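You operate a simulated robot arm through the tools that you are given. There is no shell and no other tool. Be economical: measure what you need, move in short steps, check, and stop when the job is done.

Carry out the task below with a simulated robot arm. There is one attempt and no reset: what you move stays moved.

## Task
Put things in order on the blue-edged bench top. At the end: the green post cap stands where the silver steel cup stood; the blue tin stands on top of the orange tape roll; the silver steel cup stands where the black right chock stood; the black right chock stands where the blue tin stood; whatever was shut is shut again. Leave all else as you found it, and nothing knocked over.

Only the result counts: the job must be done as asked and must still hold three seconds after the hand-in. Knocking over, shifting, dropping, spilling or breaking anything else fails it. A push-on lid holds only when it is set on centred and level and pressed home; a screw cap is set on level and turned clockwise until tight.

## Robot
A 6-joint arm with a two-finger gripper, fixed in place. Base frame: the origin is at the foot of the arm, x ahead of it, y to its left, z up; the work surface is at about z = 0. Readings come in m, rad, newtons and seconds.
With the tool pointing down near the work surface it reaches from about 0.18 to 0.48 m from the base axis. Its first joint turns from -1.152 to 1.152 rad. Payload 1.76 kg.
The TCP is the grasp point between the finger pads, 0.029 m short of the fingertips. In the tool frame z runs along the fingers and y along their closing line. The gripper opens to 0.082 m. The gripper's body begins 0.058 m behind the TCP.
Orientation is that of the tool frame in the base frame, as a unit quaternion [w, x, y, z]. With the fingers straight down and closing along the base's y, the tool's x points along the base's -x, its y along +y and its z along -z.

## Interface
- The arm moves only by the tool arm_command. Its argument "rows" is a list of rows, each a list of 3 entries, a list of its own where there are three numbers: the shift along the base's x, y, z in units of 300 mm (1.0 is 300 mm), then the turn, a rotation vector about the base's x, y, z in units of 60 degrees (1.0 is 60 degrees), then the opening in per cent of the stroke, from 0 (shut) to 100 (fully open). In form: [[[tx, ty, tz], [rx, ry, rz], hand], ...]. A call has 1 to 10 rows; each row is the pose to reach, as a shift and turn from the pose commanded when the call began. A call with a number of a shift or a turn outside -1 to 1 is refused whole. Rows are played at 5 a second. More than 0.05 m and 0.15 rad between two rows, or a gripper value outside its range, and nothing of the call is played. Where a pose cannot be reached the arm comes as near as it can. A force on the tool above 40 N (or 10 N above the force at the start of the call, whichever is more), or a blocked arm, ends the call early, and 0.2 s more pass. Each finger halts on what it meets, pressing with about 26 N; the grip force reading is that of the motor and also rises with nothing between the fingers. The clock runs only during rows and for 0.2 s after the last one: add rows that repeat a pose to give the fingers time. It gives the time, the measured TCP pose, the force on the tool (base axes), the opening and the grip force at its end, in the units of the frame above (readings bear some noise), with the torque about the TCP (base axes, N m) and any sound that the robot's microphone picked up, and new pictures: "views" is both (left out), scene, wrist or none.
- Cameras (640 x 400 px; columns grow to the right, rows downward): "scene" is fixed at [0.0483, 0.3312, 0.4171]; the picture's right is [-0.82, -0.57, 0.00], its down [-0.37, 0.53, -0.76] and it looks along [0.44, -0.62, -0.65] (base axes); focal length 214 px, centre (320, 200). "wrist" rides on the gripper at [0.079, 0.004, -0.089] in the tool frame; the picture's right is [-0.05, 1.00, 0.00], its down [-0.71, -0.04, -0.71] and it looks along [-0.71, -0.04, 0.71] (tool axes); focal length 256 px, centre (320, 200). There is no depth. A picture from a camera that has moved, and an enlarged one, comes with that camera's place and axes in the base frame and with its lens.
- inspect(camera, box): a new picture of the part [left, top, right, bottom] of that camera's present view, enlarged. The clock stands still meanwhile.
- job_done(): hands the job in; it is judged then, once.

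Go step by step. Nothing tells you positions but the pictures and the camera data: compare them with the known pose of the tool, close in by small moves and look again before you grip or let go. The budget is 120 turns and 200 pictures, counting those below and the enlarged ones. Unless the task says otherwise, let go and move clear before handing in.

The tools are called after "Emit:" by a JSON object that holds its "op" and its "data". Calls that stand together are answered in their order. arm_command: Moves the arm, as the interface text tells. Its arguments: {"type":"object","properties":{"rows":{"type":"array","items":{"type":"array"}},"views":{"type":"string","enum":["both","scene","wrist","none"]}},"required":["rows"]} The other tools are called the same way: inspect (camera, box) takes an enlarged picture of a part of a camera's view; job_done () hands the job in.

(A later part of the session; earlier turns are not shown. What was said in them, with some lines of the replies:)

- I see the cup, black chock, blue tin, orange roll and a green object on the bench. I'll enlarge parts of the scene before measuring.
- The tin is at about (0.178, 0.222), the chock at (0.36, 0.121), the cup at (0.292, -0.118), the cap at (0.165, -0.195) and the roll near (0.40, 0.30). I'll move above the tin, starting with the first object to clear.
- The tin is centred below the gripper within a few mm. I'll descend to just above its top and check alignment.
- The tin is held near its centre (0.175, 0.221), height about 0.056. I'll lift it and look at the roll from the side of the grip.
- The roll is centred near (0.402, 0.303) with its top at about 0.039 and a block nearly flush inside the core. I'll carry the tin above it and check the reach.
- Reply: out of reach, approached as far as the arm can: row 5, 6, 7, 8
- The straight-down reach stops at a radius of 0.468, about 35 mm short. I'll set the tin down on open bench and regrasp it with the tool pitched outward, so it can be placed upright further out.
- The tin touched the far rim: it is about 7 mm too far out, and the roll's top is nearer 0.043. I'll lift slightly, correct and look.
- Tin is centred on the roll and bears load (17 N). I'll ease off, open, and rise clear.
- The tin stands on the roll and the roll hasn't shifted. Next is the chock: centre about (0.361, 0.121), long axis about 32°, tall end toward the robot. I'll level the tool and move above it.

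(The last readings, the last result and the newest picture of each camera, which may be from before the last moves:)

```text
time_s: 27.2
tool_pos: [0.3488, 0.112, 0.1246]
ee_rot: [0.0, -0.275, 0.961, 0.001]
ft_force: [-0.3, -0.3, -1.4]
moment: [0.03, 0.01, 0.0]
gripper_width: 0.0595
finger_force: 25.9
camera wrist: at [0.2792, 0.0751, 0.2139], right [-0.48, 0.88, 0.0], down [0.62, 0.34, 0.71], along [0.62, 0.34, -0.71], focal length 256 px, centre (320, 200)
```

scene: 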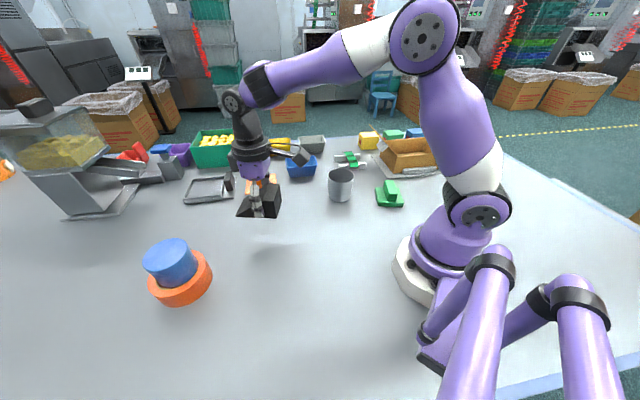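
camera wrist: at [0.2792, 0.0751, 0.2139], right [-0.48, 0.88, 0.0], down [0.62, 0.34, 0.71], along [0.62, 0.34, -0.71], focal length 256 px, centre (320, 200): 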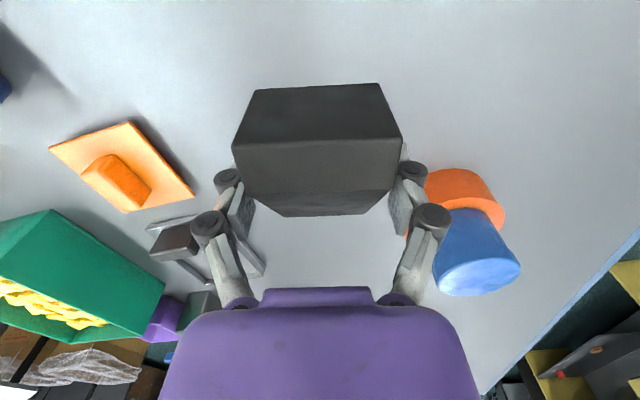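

Emit:
{"op": "arm_command", "data": {"rows": [[[-0.12, 0.065, 0], [0, 0, 0], 40], [[-0.24, 0.13, 0], [0, 0, 0], 40], [[-0.36, 0.195, 0], [0, 0, 0], 40], [[-0.48, 0.26, 0], [0, 0, 0], 40], [[-0.619, 0.339, 0], [0, 0, 0], 40], [[-0.619, 0.339, -0.12], [0, 0, 0], 40], [[-0.619, 0.339, -0.22], [0, 0, 0], 40], [[-0.619, 0.339, -0.22], [0, 0, 0], 40]]}}

```text
time_s: 29.0
tool_pos: [0.1644, 0.2135, 0.0591]
ee_rot: [0.001, -0.275, 0.961, 0.001]
ft_force: [0.6, 0.3, -1.1]
moment: [-0.03, -0.03, 0.02]
gripper_width: 0.0594
finger_force: 26.4
camera wrist: at [0.0941, 0.1767, 0.1469], right [-0.48, 0.88, 0.0], down [0.62, 0.34, 0.71], along [0.62, 0.34, -0.71], focal length 256 px, centre (320, 200)
```

scene: 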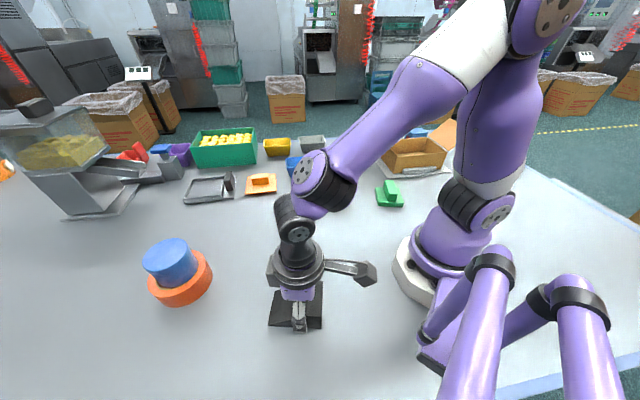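
wrist: 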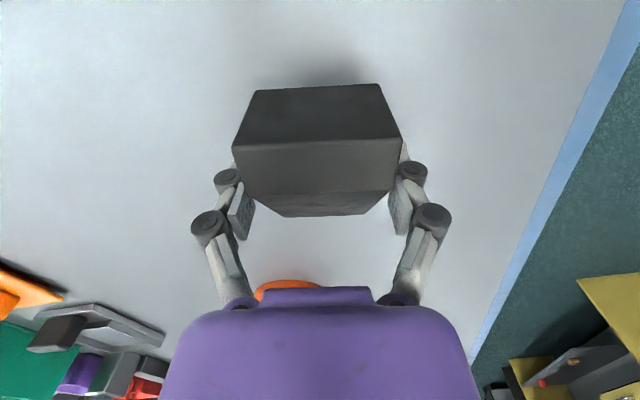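

Emit:
{"op": "arm_command", "data": {"rows": [[[-0.003, 0, -0.05], [0, 0, 0], 40], [[-0.003, 0, -0.076], [0, 0, 0], 40], [[-0.003, 0, -0.082], [0, 0, 0], 40], [[-0.003, 0, -0.082], [0, 0, 0], 40]], "views": "none"}}

```text
time_s: 30.0
tool_pos: [0.163, 0.2163, 0.0342]
ee_rot: [0.0, -0.275, 0.961, 0.0]
ft_force: [1.5, -1.2, 8.4]
moment: [0.31, -0.03, -0.03]
gripper_width: 0.0598
finger_force: 25.8
```

Emit:
{"op": "arm_command", "data": {"rows": [[[0, 0, 0.002], [0, 0, 0], 100], [[0, 0, 0.002], [0, 0, 0], 100], [[0, 0, 0.002], [0, 0, 0], 100], [[0, 0, 0.1], [0, 0, 0], 100], [[0, 0, 0.25], [0, 0, 0], 100], [[0, 0, 0.4], [0, 0, 0], 100], [[0, 0, 0.5], [0, 0, 0], 100], [[0, 0, 0.5], [0, 0, 0], 100]]}}

Emit:
{"op": "inspect", "data": {"camera": "scene", "box": [240, 250, 360, 350]}}

```text
time_s: 31.8
tool_pos: [0.1605, 0.2161, 0.1857]
ee_rot: [0.0, -0.274, 0.962, -0.001]
ft_force: [0.6, 0.6, 0.3]
moment: [0.02, 0.01, -0.04]
gripper_width: 0.0819
finger_force: 0.0
camera wrist: at [0.0903, 0.1791, 0.2758], right [-0.48, 0.88, 0.0], down [0.62, 0.34, 0.71], along [0.62, 0.34, -0.71], focal length 256 px, centre (320, 200)
```

scene: 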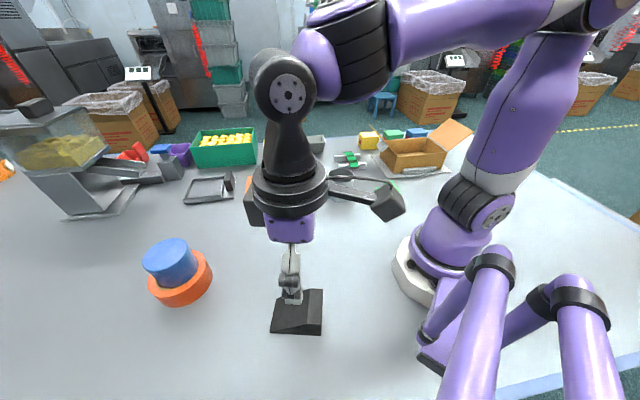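
wrist: 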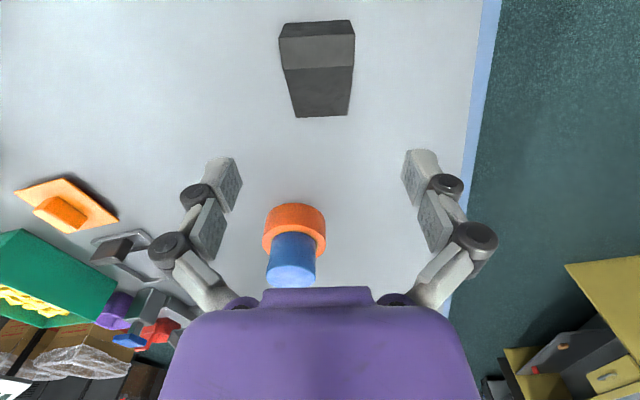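

```text
4.00 times, centred on (300, 300) of scene
camera zoom: at [0.0482, 0.3312, 0.4171], right [-0.82, -0.57, 0.0], down [-0.37, 0.53, -0.76], along [0.44, -0.62, -0.65], focal length 858 px, centre (400, -200)
```

zoom: 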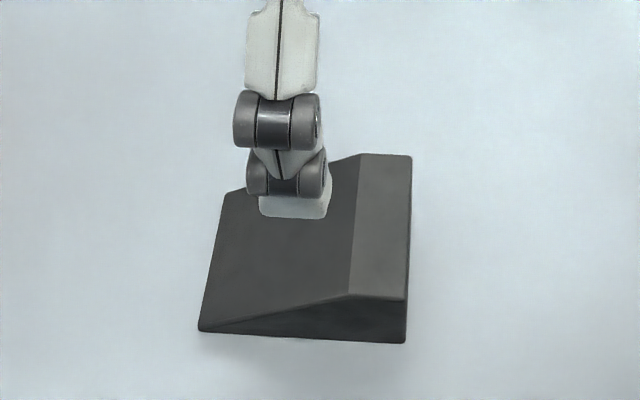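

The chock's centre works out to about (0.1755, 0.222), the tin's old spot. Next, the cup at about (0.292, -0.118); I'm moving over there.

Emit:
{"op": "arm_command", "data": {"rows": [[[0.05, -0.13, 0.04], [0, 0, -0.1], 100], [[0.1, -0.26, 0.08], [0, 0, -0.2], 100], [[0.15, -0.39, 0.1], [0, 0, -0.3], 100], [[0.2, -0.52, 0.1], [0, 0, -0.4], 100], [[0.25, -0.65, 0.1], [0, 0, -0.5], 100], [[0.3, -0.78, 0.1], [0, 0, -0.6], 100], [[0.35, -0.91, 0.1], [0, 0, -0.72], 100]], "views": "none"}}

Emit:
{"op": "arm_command", "data": {"rows": [[[0.03, -0.1, 0], [0, 0, 0], 100], [[0.06, -0.2, 0], [0, 0, 0], 100], [[0.06, -0.2, 0], [0, 0, 0], 100]]}}

```text
time_s: 33.4
tool_pos: [0.2662, -0.0586, 0.2161]
ee_rot: [0.0, 0.099, 0.995, 0.0]
ft_force: [0.2, 0.3, 0.1]
moment: [0.0, -0.01, 0.0]
gripper_width: 0.0819
finger_force: 0.1
```

```text
time_s: 34.2
tool_pos: [0.2847, -0.1182, 0.2144]
ee_rot: [0.0, 0.099, 0.995, -0.001]
ft_force: [0.9, 0.1, -1.2]
moment: [-0.02, 0.0, 0.0]
gripper_width: 0.0821
finger_force: 0.1
camera wrist: at [0.2074, -0.0972, 0.3029], right [0.25, 0.97, 0.0], down [0.68, -0.17, 0.71], along [0.69, -0.17, -0.71], focal length 256 px, centre (320, 200)
```

scene: 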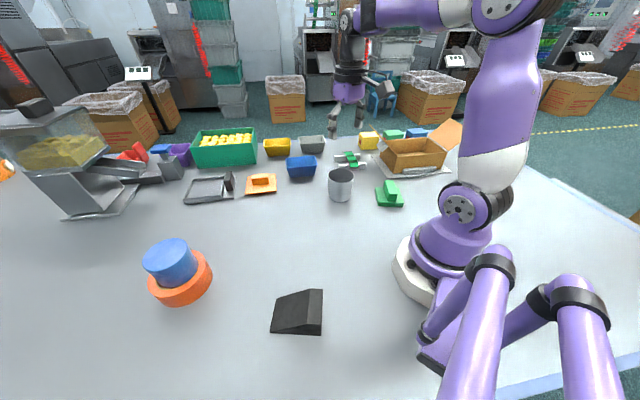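
wrist: 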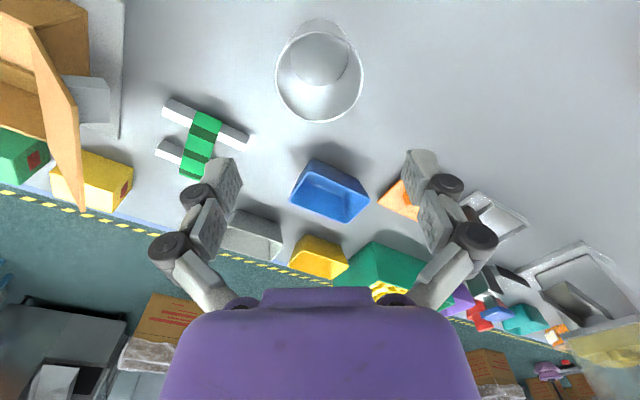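

Emit:
{"op": "inspect", "data": {"camera": "wrist", "box": [250, 0, 390, 130]}}

```text
3.08 times, centred on (320, 65) of wrist
camera zoom: at [0.2074, -0.0972, 0.3029], right [0.25, 0.97, 0.0], down [0.68, -0.17, 0.71], along [0.69, -0.17, -0.71], focal length 788 px, centre (320, 615)
```

zoom: 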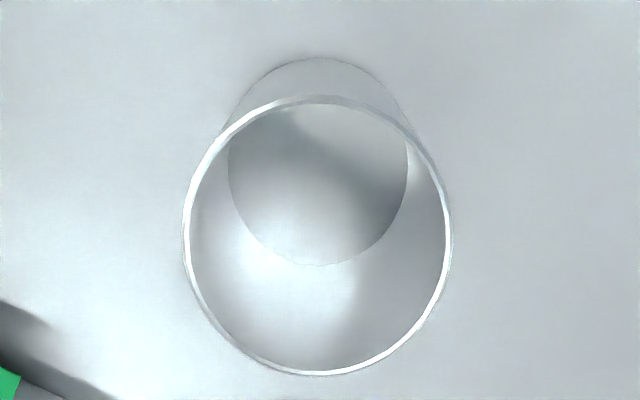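

Emit:
{"op": "arm_command", "data": {"rows": [[[0.01, 0.002, -0.1], [0, 0, 0], 100], [[0.023, 0.004, -0.2], [0, 0, 0], 100], [[0.023, 0.004, -0.3], [0, 0, 0], 100], [[0.023, 0.004, -0.345], [0, 0, 0], 100], [[0.023, 0.004, -0.345], [0, 0, 0], 100]]}}

Emit:
{"op": "inspect", "data": {"camera": "scene", "box": [290, 120, 390, 220]}}

```text
time_s: 35.4
tool_pos: [0.2917, -0.1165, 0.1097]
ee_rot: [0.0, 0.098, 0.995, 0.0]
ft_force: [0.3, 0.3, -0.1]
moment: [-0.02, 0.0, 0.04]
gripper_width: 0.082
finger_force: 0.0
camera wrist: at [0.2139, -0.0947, 0.1985], right [0.25, 0.97, 0.0], down [0.68, -0.18, 0.71], along [0.69, -0.17, -0.71], focal length 256 px, centre (320, 200)
```

scene: 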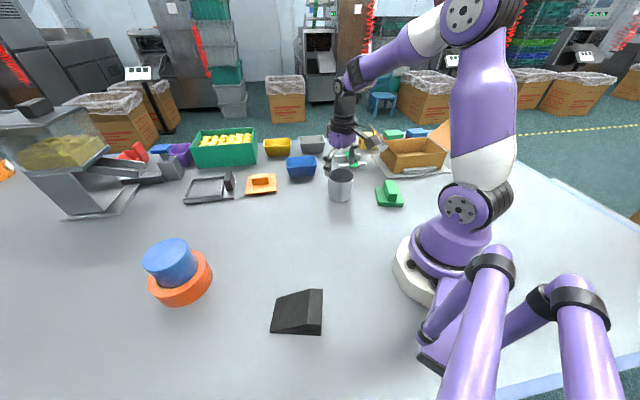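
wrist: 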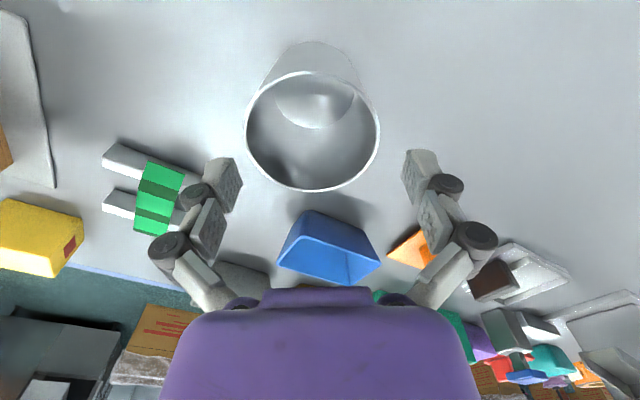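

```text
4.00 times, centred on (340, 170) of scene
camera zoom: at [0.0483, 0.3312, 0.4171], right [-0.82, -0.57, 0.0], down [-0.37, 0.53, -0.76], along [0.44, -0.62, -0.65], focal length 858 px, centre (240, 320)
```

zoom: 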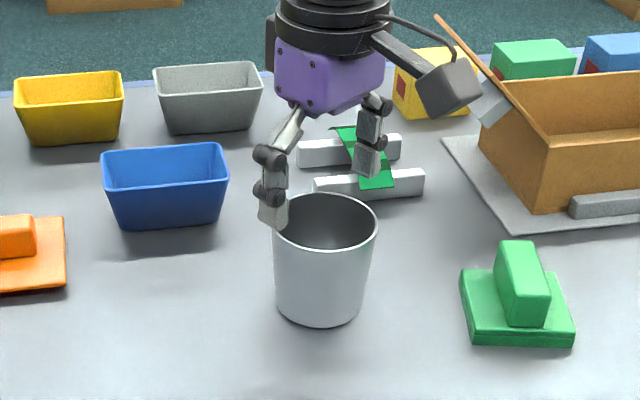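

Emit:
{"op": "arm_command", "data": {"rows": [[[-0.003, -0.013, 0], [0, 0, 0], 100], [[-0.003, -0.013, -0.01], [0, 0, 0], 100], [[-0.003, -0.013, -0.01], [0, 0, 0], 100]], "views": "wrist"}}

Emit:
{"op": "inspect", "data": {"camera": "scene", "box": [310, 130, 370, 210]}}

```text
time_s: 36.2
tool_pos: [0.29, -0.1186, 0.1069]
ee_rot: [-0.001, 0.098, 0.995, 0.0]
ft_force: [-0.1, -0.6, -0.3]
moment: [-0.02, 0.03, 0.02]
gripper_width: 0.082
finger_force: 0.0
camera wrist: at [0.2126, -0.0987, 0.1966], right [0.25, 0.97, 0.0], down [0.68, -0.18, 0.71], along [0.69, -0.17, -0.71], focal length 256 px, centre (320, 200)
```

wrist: 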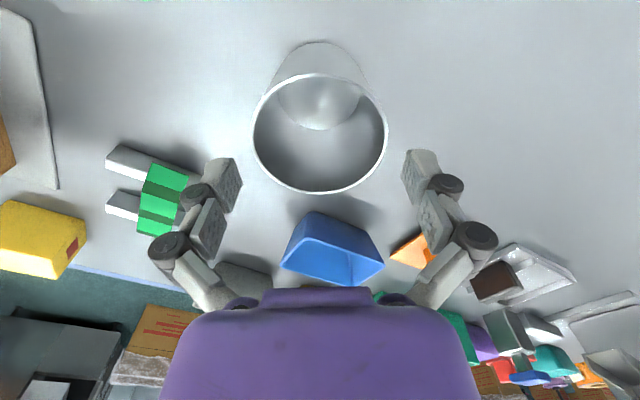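

```text
5.00 times, centred on (340, 170) of scene
camera zoom: at [0.0483, 0.3312, 0.4171], right [-0.82, -0.57, 0.0], down [-0.37, 0.53, -0.76], along [0.44, -0.62, -0.65], focal length 1072 px, centre (220, 350)
```

zoom: 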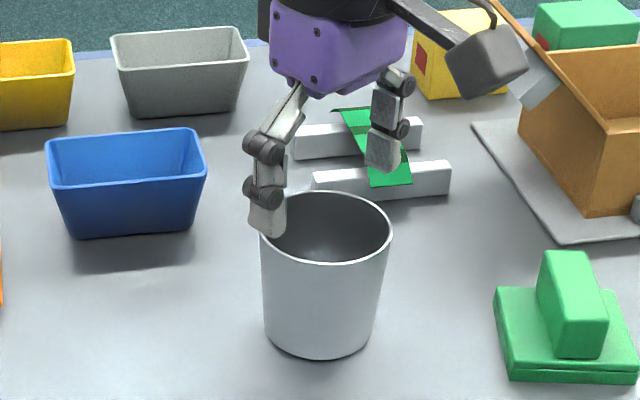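

Emit:
{"op": "arm_command", "data": {"rows": [[[0.003, 0, -0.04], [0, 0, 0], 100], [[0.003, 0, -0.06], [0, 0, 0], 100], [[0.003, 0, -0.06], [0, 0, 0], 100]], "views": "wrist"}}

Emit:
{"op": "inspect", "data": {"camera": "scene", "box": [310, 130, 370, 210]}}

```text
time_s: 37.0
tool_pos: [0.2909, -0.1193, 0.0887]
ee_rot: [0.001, 0.099, 0.995, 0.0]
ft_force: [-0.7, -0.5, 0.1]
moment: [0.02, -0.02, 0.0]
gripper_width: 0.082
finger_force: 0.1
camera wrist: at [0.2133, -0.0987, 0.1782], right [0.25, 0.97, 0.0], down [0.68, -0.18, 0.71], along [0.69, -0.17, -0.71], focal length 256 px, centre (320, 200)
```

wrist: 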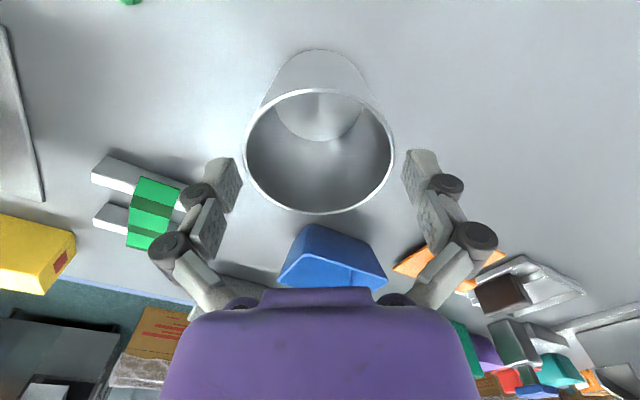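

```text
5.00 times, centred on (340, 170) of scene
camera zoom: at [0.0483, 0.3312, 0.4171], right [-0.82, -0.57, 0.0], down [-0.37, 0.53, -0.76], along [0.44, -0.62, -0.65], focal length 1072 px, centre (220, 350)
```

zoom: 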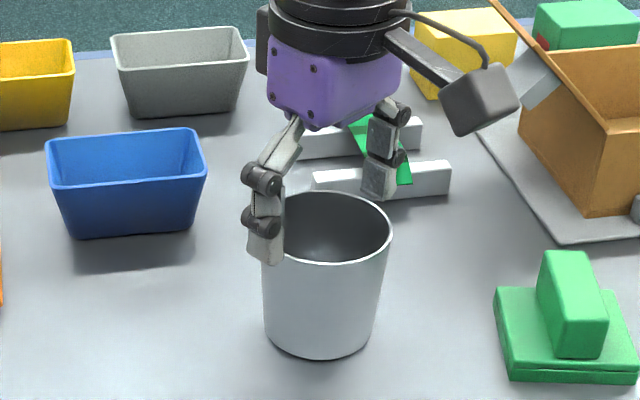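

Emit:
{"op": "arm_command", "data": {"rows": [[[0, 0, -0.05], [0, 0, 0], 100], [[0, 0, -0.1], [0, 0, 0], 100], [[0, 0, -0.155], [0, 0, 0], 100], [[0, 0, -0.155], [0, 0, 0], 100], [[0, 0, -0.155], [0, 0, 0], 60], [[0, 0, -0.155], [0, 0, 0], 60], [[0, 0, -0.155], [0, 0, 0], 60]]}}

```text
time_s: 38.6
tool_pos: [0.2911, -0.1188, 0.0425]
ee_rot: [0.0, 0.099, 0.995, -0.001]
ft_force: [1.3, 0.9, 10.2]
moment: [0.0, -0.03, -0.11]
gripper_width: 0.0689
finger_force: 25.6
camera wrist: at [0.2136, -0.0976, 0.1311], right [0.25, 0.97, 0.0], down [0.68, -0.17, 0.71], along [0.69, -0.18, -0.71], focal length 256 px, centre (320, 200)
```

scene: 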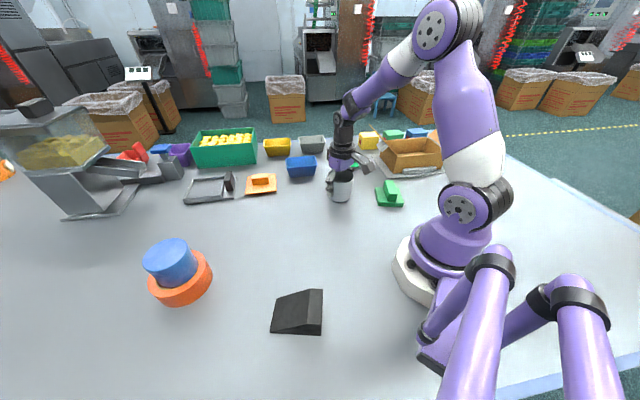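
wrist: 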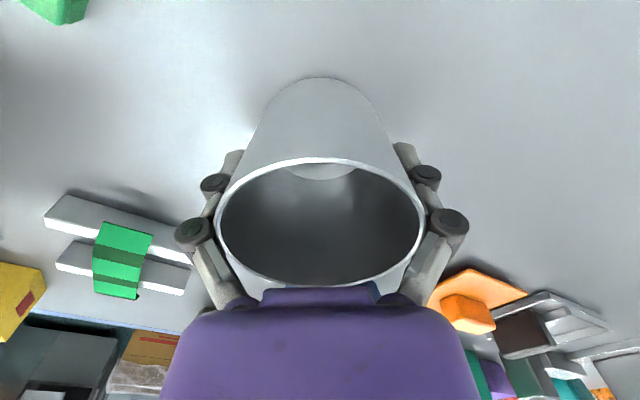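

Emit:
{"op": "arm_command", "data": {"rows": [[[0, 0, 0.04], [0, 0, 0], 60], [[0, 0, 0.16], [0, 0, 0], 60], [[0, 0.04, 0.28], [0, 0, 0], 60], [[0.03, 0.17, 0.3], [0, 0, 0], 60], [[0.07, 0.31, 0.3], [0, 0, 0], 60], [[0.11, 0.45, 0.3], [0, 0, 0], 60], [[0.15, 0.59, 0.3], [0, 0, 0], 60], [[0.19, 0.73, 0.3], [0, 0, 0], 60], [[0.235, 0.805, 0.3], [0, 0, 0], 60], [[0.235, 0.805, 0.3], [0, 0, 0], 60]]}}

```text
time_s: 40.8
tool_pos: [0.3637, 0.1223, 0.1337]
ee_rot: [0.0, 0.098, 0.995, 0.0]
ft_force: [0.1, 0.5, -1.0]
moment: [0.03, 0.02, 0.01]
gripper_width: 0.0688
finger_force: 25.7
camera wrist: at [0.2855, 0.1435, 0.2225], right [0.25, 0.97, 0.0], down [0.68, -0.18, 0.71], along [0.69, -0.17, -0.71], focal length 256 px, centre (320, 200)
```

scene: 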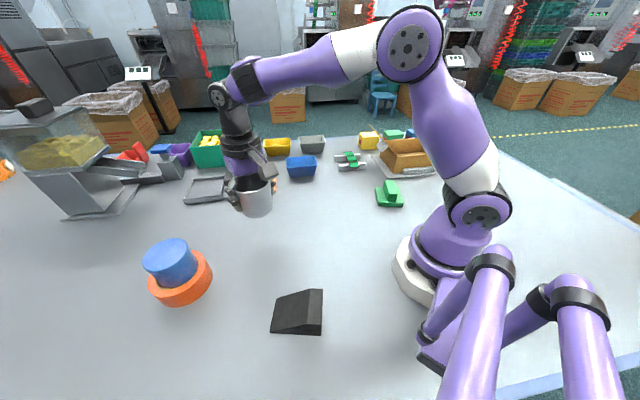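
wrist: 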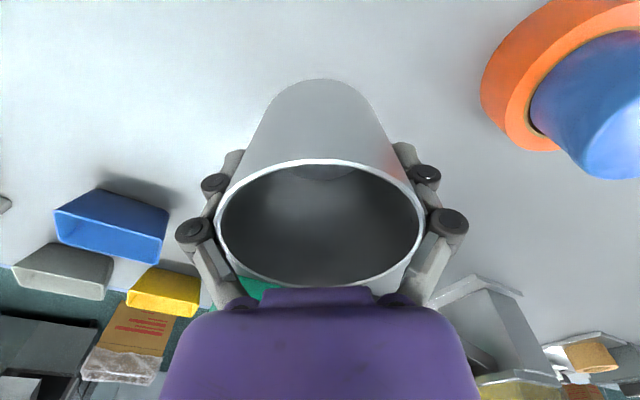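

Emit:
{"op": "arm_command", "data": {"rows": [[[-0.006, 0.001, -0.12], [0, 0, 0], 60], [[-0.006, 0.001, -0.24], [0, 0, 0], 60], [[-0.006, 0.001, -0.29], [0, 0, 0], 60], [[-0.006, 0.001, -0.3], [0, 0, 0], 60], [[-0.006, 0.001, -0.305], [0, 0, 0], 60], [[-0.006, 0.001, -0.305], [0, 0, 0], 60]], "views": "none"}}

```text
time_s: 42.2
tool_pos: [0.3601, 0.1214, 0.0415]
ee_rot: [0.001, 0.098, 0.995, 0.0]
ft_force: [-1.2, -0.2, 5.6]
moment: [-0.11, -0.06, -0.02]
gripper_width: 0.0686
finger_force: 25.3
```

Emit:
{"op": "arm_command", "data": {"rows": [[[0, 0, 0.002], [0, 0, 0], 100], [[0, 0, 0.002], [0, 0, 0], 100], [[0, 0, 0.002], [0, 0, 0], 100], [[0, 0, 0.06], [0, 0, 0], 100], [[0, 0, 0.14], [0, 0, 0], 100], [[0, 0, 0.26], [0, 0, 0], 100], [[0, 0, 0.42], [0, 0, 0], 100], [[0, 0, 0.55], [0, 0, 0], 100], [[0, 0, 0.55], [0, 0, 0], 100]]}}

Emit:
{"op": "inspect", "data": {"camera": "scene", "box": [220, 180, 310, 260]}}

```text
time_s: 44.2
tool_pos: [0.3606, 0.1227, 0.2079]
ee_rot: [0.001, 0.098, 0.995, 0.0]
ft_force: [-0.4, -0.1, 0.2]
moment: [-0.01, 0.03, -0.01]
gripper_width: 0.082
finger_force: 0.1
camera wrist: at [0.2826, 0.1435, 0.2962], right [0.25, 0.97, 0.0], down [0.68, -0.18, 0.71], along [0.69, -0.17, -0.71], focal length 256 px, centre (320, 200)
```

scene: 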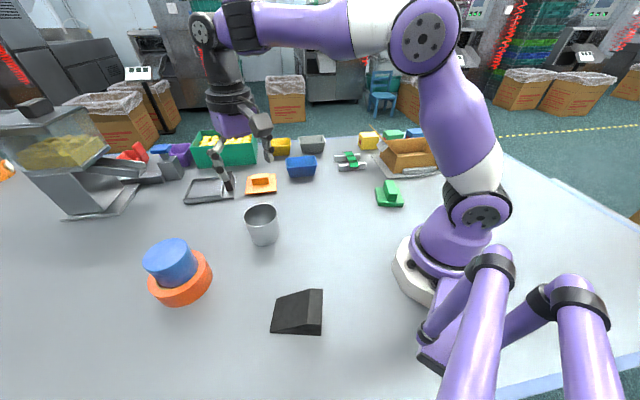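
wrist: 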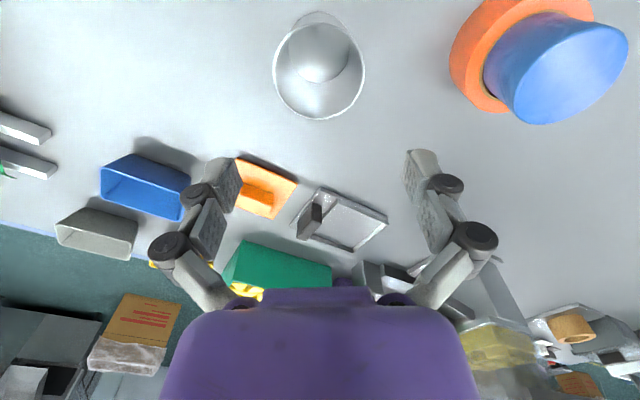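

```text
5.00 times, centred on (265, 220) of scene
camera zoom: at [0.0482, 0.3312, 0.4171], right [-0.82, -0.57, 0.0], down [-0.37, 0.53, -0.76], along [0.44, -0.62, -0.65], focal length 1072 px, centre (595, 100)
```

zoom: 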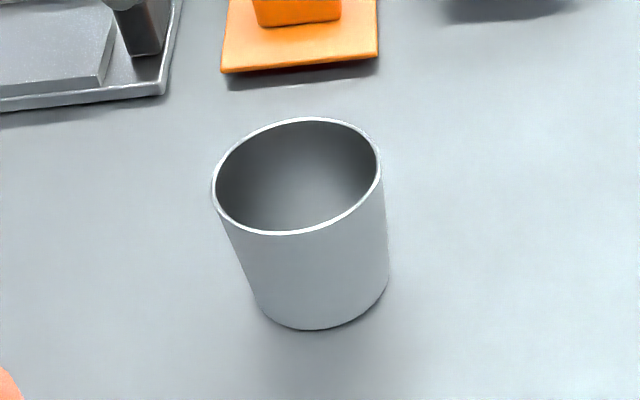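

Cup is standing on the chock's old spot. Now the green cap near (0.165, -0.195); moving above to look.

Emit:
{"op": "arm_command", "data": {"rows": [[[-0.07, -0.12, 0], [0, 0, -0.08], 100], [[-0.14, -0.24, 0], [0, 0, -0.16], 100], [[-0.21, -0.36, 0], [0, 0, -0.24], 100], [[-0.28, -0.48, 0], [0, 0, -0.32], 100], [[-0.35, -0.6, 0], [0, 0, -0.4], 100], [[-0.42, -0.72, 0], [0, 0, -0.48], 100], [[-0.49, -0.84, 0], [0, 0, -0.56], 100], [[-0.56, -0.93, 0], [0, 0, -0.64], 100]], "views": "none"}}

Emit:
{"op": "arm_command", "data": {"rows": [[[-0.09, -0.11, -0.05], [0, 0, 0], 100], [[-0.09, -0.11, -0.05], [0, 0, 0], 100]]}}

Emit:
{"op": "inspect", "data": {"camera": "wrist", "box": [240, 0, 400, 120]}}

```text
time_s: 46.0
tool_pos: [0.1923, -0.1591, 0.2029]
ee_rot: [0.0, 0.421, 0.907, 0.001]
ft_force: [-0.6, 0.1, -0.2]
moment: [0.02, 0.02, -0.01]
gripper_width: 0.0819
finger_force: 0.0
```

```text
time_s: 46.6
tool_pos: [0.1668, -0.1933, 0.1909]
ee_rot: [0.001, 0.42, 0.907, 0.0]
ft_force: [0.4, 1.1, -0.6]
moment: [0.03, -0.01, -0.01]
gripper_width: 0.0819
finger_force: 0.2
camera wrist: at [0.1165, -0.1283, 0.28], right [0.8, 0.61, 0.0], down [0.43, -0.56, 0.71], along [0.43, -0.56, -0.71], focal length 256 px, centre (320, 200)
```

scene: 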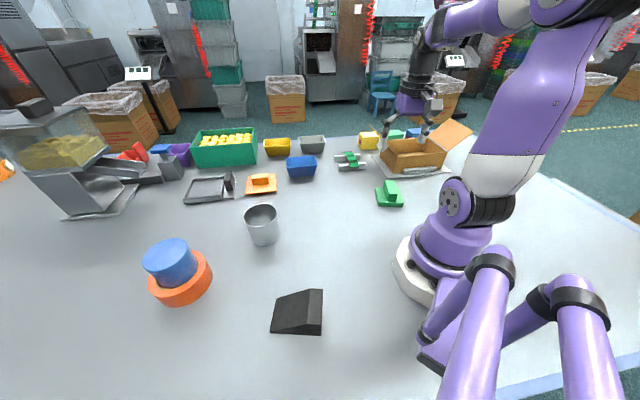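
wrist: 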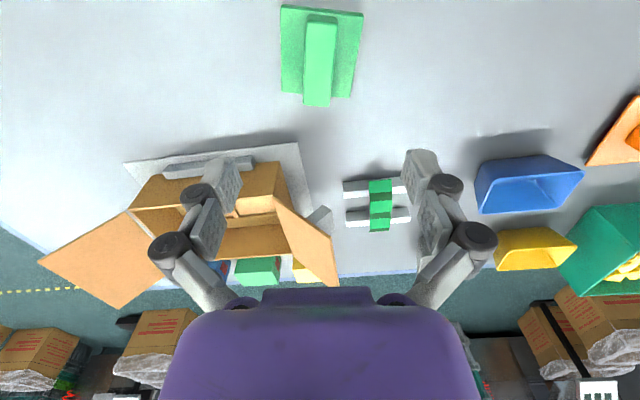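

```text
3.33 times, centred on (320, 60) of wrist
camera zoom: at [0.1165, -0.1283, 0.28], right [0.8, 0.61, 0.0], down [0.43, -0.56, 0.71], along [0.43, -0.56, -0.71], focal length 853 px, centre (320, 667)
```

zoom: 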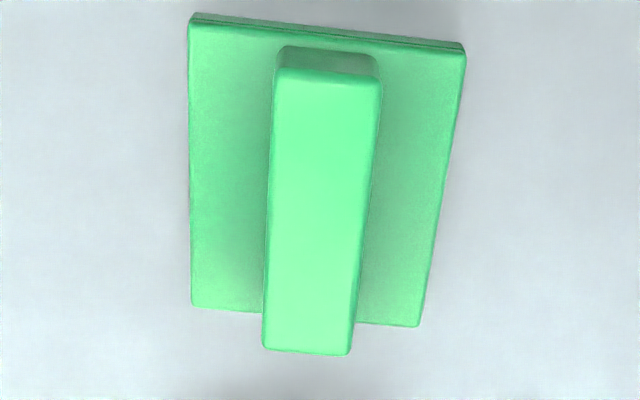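

Emit:
{"op": "arm_command", "data": {"rows": [[[-0.015, 0.011, -0.1], [0, 0, -0.06], 100], [[-0.015, 0.011, -0.2], [0, 0, -0.126], 100], [[-0.015, 0.011, -0.3], [0, 0, -0.126], 100], [[-0.015, 0.011, -0.37], [0, 0, -0.126], 100], [[-0.015, 0.011, -0.37], [0, 0, -0.126], 100]]}}

Emit:
{"op": "inspect", "data": {"camera": "scene", "box": [350, 140, 440, 220]}}

```text
time_s: 47.8
tool_pos: [0.1617, -0.1888, 0.0799]
ee_rot: [0.0, 0.479, 0.878, 0.0]
ft_force: [-0.5, 0.5, -0.3]
moment: [0.01, 0.01, 0.02]
gripper_width: 0.0819
finger_force: 0.0
camera wrist: at [0.1226, -0.1172, 0.1685], right [0.87, 0.5, 0.0], down [0.35, -0.61, 0.71], along [0.35, -0.61, -0.71], focal length 256 px, centre (320, 200)
```

scene: 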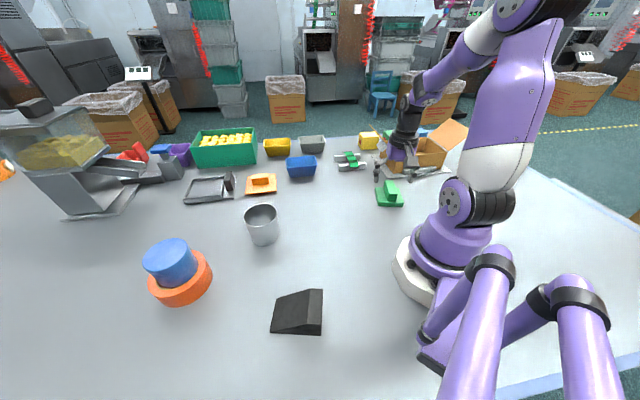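
wrist: 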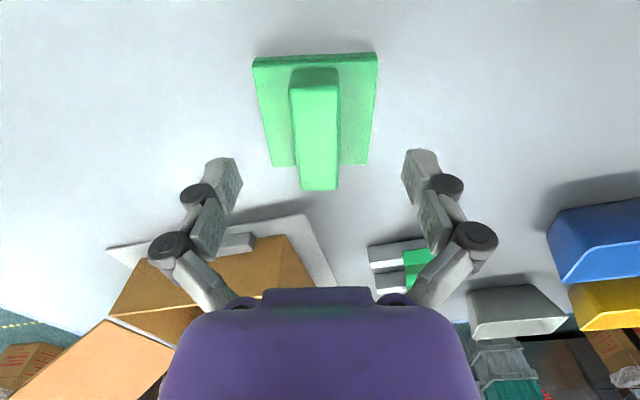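

```text
5.00 times, centred on (395, 180) of scene
camera zoom: at [0.0483, 0.3312, 0.4171], right [-0.82, -0.57, 0.0], down [-0.37, 0.53, -0.76], along [0.44, -0.62, -0.65], focal length 1072 px, centre (-55, 300)
```

zoom: 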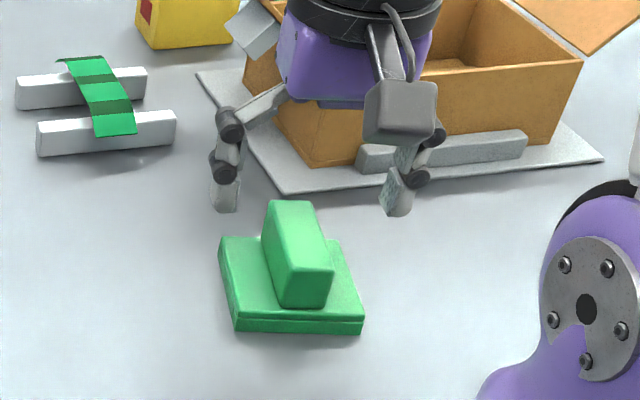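

Emit:
{"op": "arm_command", "data": {"rows": [[[0.002, -0.015, -0.06], [0, 0, 0], 100], [[0.002, -0.015, -0.117], [0, 0, 0], 100], [[0.002, -0.015, -0.117], [0, 0, 0], 100]], "views": "wrist"}}

Emit:
{"op": "inspect", "data": {"camera": "scene", "box": [350, 140, 440, 220]}}

```text
time_s: 48.6
tool_pos: [0.1611, -0.1921, 0.0464]
ee_rot: [0.0, 0.479, 0.878, 0.0]
ft_force: [-0.3, 0.2, -0.7]
moment: [-0.02, 0.02, -0.01]
gripper_width: 0.0819
finger_force: 0.1
camera wrist: at [0.1214, -0.1218, 0.1343], right [0.87, 0.5, 0.0], down [0.35, -0.61, 0.71], along [0.35, -0.61, -0.71], focal length 256 px, centre (320, 200)
```

wrist: 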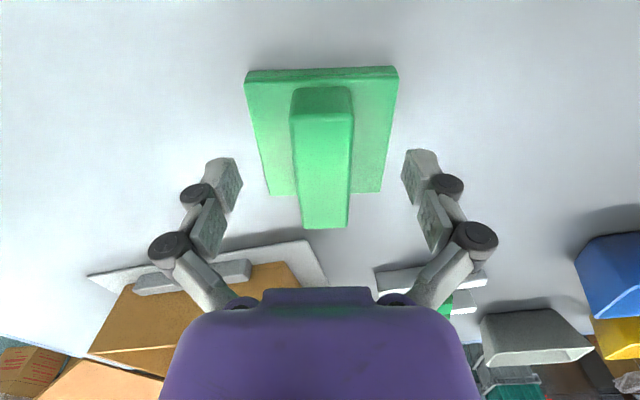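

```text
5.00 times, centred on (395, 180) of scene
camera zoom: at [0.0483, 0.3312, 0.4171], right [-0.82, -0.57, 0.0], down [-0.37, 0.53, -0.76], along [0.44, -0.62, -0.65], focal length 1072 px, centre (-55, 300)
```

zoom: 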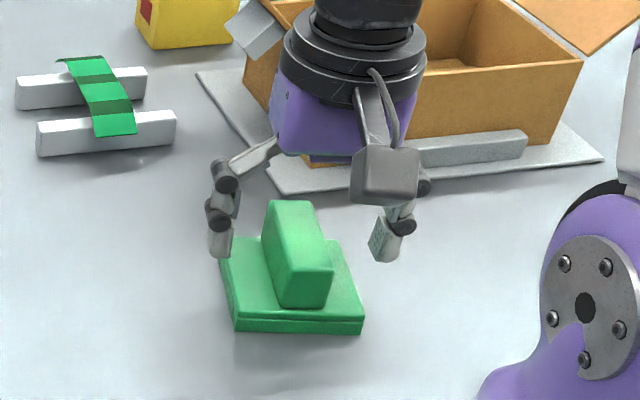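

Emit:
{"op": "arm_command", "data": {"rows": [[[0.005, -0.008, -0.006], [0, 0, 0], 100], [[0.005, -0.008, -0.006], [0, 0, 0], 20], [[0.005, -0.008, -0.006], [0, 0, 0], 20], [[0.005, -0.008, -0.006], [0, 0, 0], 20], [[0.005, -0.008, -0.006], [0, 0, 0], 20]]}}

```text
time_s: 49.8
tool_pos: [0.1639, -0.1939, 0.0453]
ee_rot: [0.002, 0.479, 0.878, -0.001]
ft_force: [0.7, 0.8, 22.2]
moment: [0.05, -0.01, -0.02]
gripper_width: 0.0249
finger_force: 26.3
camera wrist: at [0.1234, -0.124, 0.1333], right [0.87, 0.5, 0.0], down [0.35, -0.61, 0.71], along [0.35, -0.62, -0.71], focal length 256 px, centre (320, 200)
```

scene: 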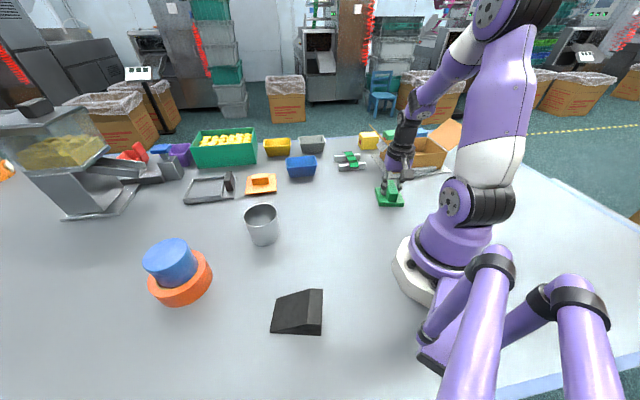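
wrist: 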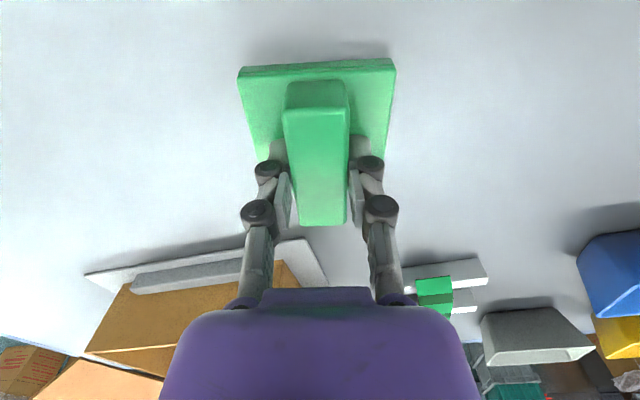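

Emit:
{"op": "arm_command", "data": {"rows": [[[0, 0, 0.05], [0, 0, 0], 20], [[0, 0, 0.2], [0, 0, 0], 20], [[0.1, 0.06, 0.25], [0, 0, 0], 20], [[0.22, 0.13, 0.25], [0, 0, 0], 20], [[0.34, 0.2, 0.25], [0, 0, 0], 20], [[0.42, 0.251, 0.2], [0, 0, 0], 20], [[0.42, 0.251, 0.12], [0, 0, 0], 20], [[0.42, 0.251, 0.12], [0, 0, 0], 20]]}}

Emit:
{"op": "inspect", "data": {"camera": "scene", "box": [290, 130, 410, 220]}}

```text
time_s: 51.6
tool_pos: [0.2888, -0.1166, 0.0821]
ee_rot: [0.001, 0.478, 0.878, 0.0]
ft_force: [0.2, -0.1, 0.5]
moment: [0.0, -0.01, 0.01]
gripper_width: 0.025
finger_force: 26.2
camera wrist: at [0.249, -0.0475, 0.1703], right [0.87, 0.5, 0.0], down [0.35, -0.61, 0.71], along [0.35, -0.61, -0.71], focal length 256 px, centre (320, 200)
```

scene: 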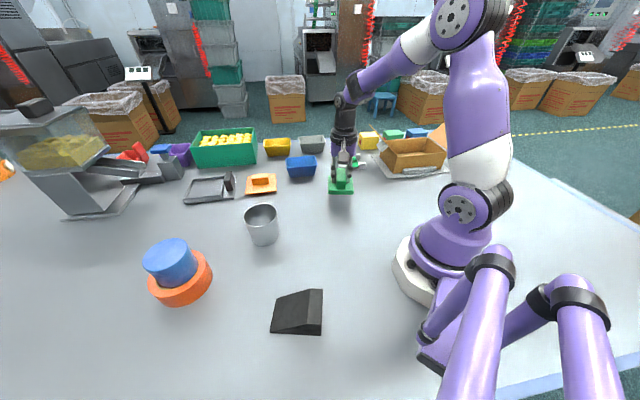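
wrist: 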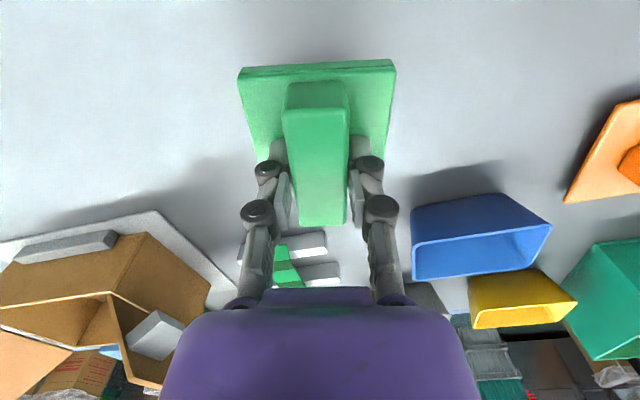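

```text
4.44 times, centred on (350, 175) of scene
camera zoom: at [0.0483, 0.3312, 0.4171], right [-0.82, -0.57, 0.0], down [-0.37, 0.53, -0.76], along [0.44, -0.62, -0.65], focal length 953 px, centre (187, 311)
```

zoom: 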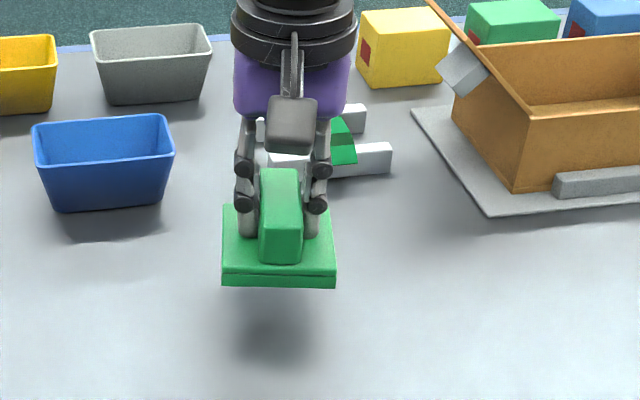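

Emit:
{"op": "arm_command", "data": {"rows": [[[0.003, -0.005, -0.06], [0, 0, 0], 20], [[0.003, -0.005, -0.105], [0, 0, 0], 20], [[0.003, -0.005, -0.118], [0, 0, 0], 20], [[0.003, -0.005, -0.124], [0, 0, 0], 20], [[0.003, -0.005, -0.124], [0, 0, 0], 20]], "views": "none"}}

```text
time_s: 52.6
tool_pos: [0.2917, -0.1194, 0.0435]
ee_rot: [0.001, 0.478, 0.878, 0.001]
ft_force: [-1.5, 0.3, 4.7]
moment: [-0.12, 0.0, 0.0]
gripper_width: 0.0249
finger_force: 25.9
stopped in row 5: the force on the tool passed its limit at 44 N (the readings are from after the stop); the commanded pose is now the measured one
```

Emit:
{"op": "arm_command", "data": {"rows": [[[0, 0, 0.003], [0, 0, 0], 20], [[0, 0, 0.003], [0, 0, 0], 80], [[0, 0, 0.003], [0, 0, 0], 100], [[0, 0, 0.003], [0, 0, 0], 100], [[0, 0, 0.06], [0, 0, 0], 100], [[0, 0, 0.2], [0, 0, 0], 100], [[0, 0, 0.35], [0, 0, 0], 100], [[-0.05, 0.05, 0.48], [0, 0, 0], 100], [[-0.1, 0.1, 0.6], [0, 0, 0], 100], [[-0.1, 0.1, 0.6], [0, 0, 0], 100]]}}

Emit:
{"op": "inspect", "data": {"camera": "scene", "box": [290, 130, 410, 220]}}

Emit:
{"op": "inspect", "data": {"camera": "scene", "box": [130, 180, 340, 340]}}

```text
time_s: 54.9
tool_pos: [0.2595, -0.0895, 0.2253]
ee_rot: [0.001, 0.479, 0.878, 0.001]
ft_force: [0.5, 0.2, 0.0]
moment: [0.03, 0.02, 0.0]
gripper_width: 0.082
finger_force: 0.0
camera wrist: at [0.219, -0.0202, 0.3143], right [0.87, 0.5, 0.0], down [0.35, -0.61, 0.71], along [0.35, -0.61, -0.71], focal length 256 px, centre (320, 200)
```

scene: 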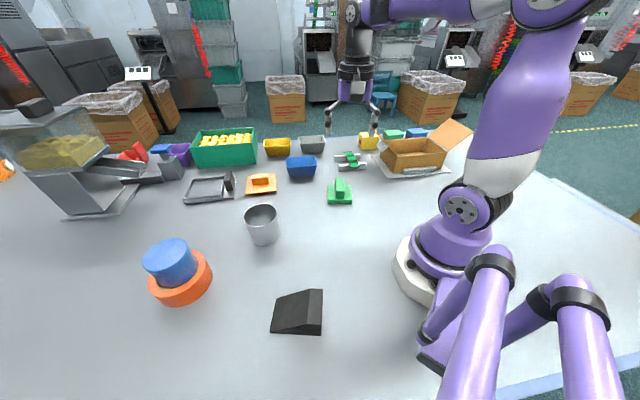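
wrist: 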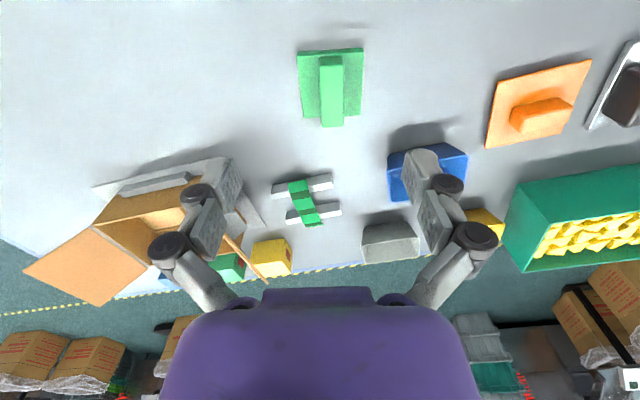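

```text
4.44 times, centred on (350, 175) of scene
camera zoom: at [0.0482, 0.3312, 0.4171], right [-0.82, -0.57, 0.0], down [-0.37, 0.53, -0.76], along [0.44, -0.62, -0.65], focal length 953 px, centre (187, 311)
```

zoom: 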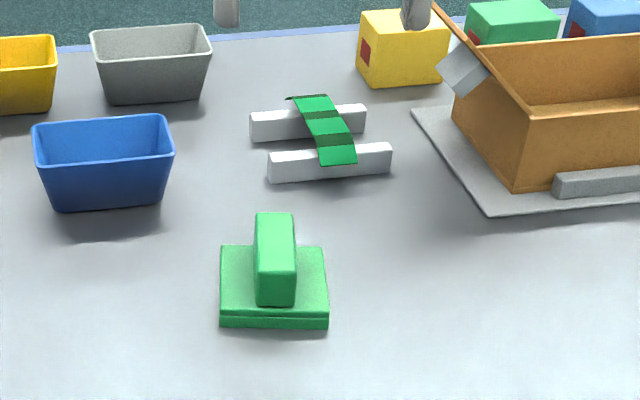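

```text
2.50 times, centred on (235, 260) of scene
camera zoom: at [0.0482, 0.3312, 0.4171], right [-0.82, -0.57, 0.0], down [-0.37, 0.53, -0.76], along [0.44, -0.62, -0.65], focal length 536 px, centre (532, 50)
```

zoom: 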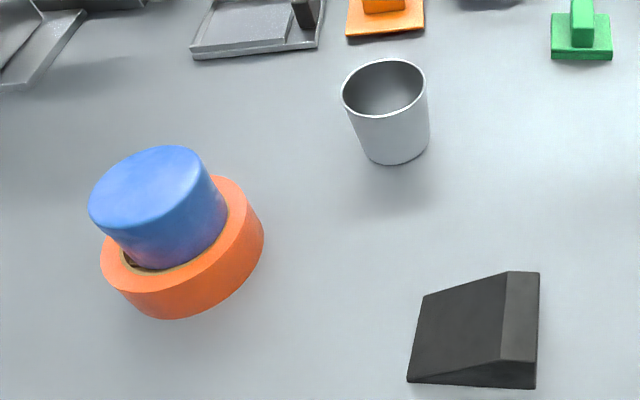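

Emit:
{"op": "job_done", "data": {}}

```text
The job is handed in.
```

I handed the job in with all four items moved as asked; the last pictures show everything standing and nothing else on the bench shifted.

- **Blue tin:** it stands on the orange tape roll, a few millimetres off the roll's centre, and its lid was never opened.
- **Black chock:** it stands where the tin stood.
- **Steel cup:** it stands where the chock stood.
- **Green cap:** it stands where the cup stood.
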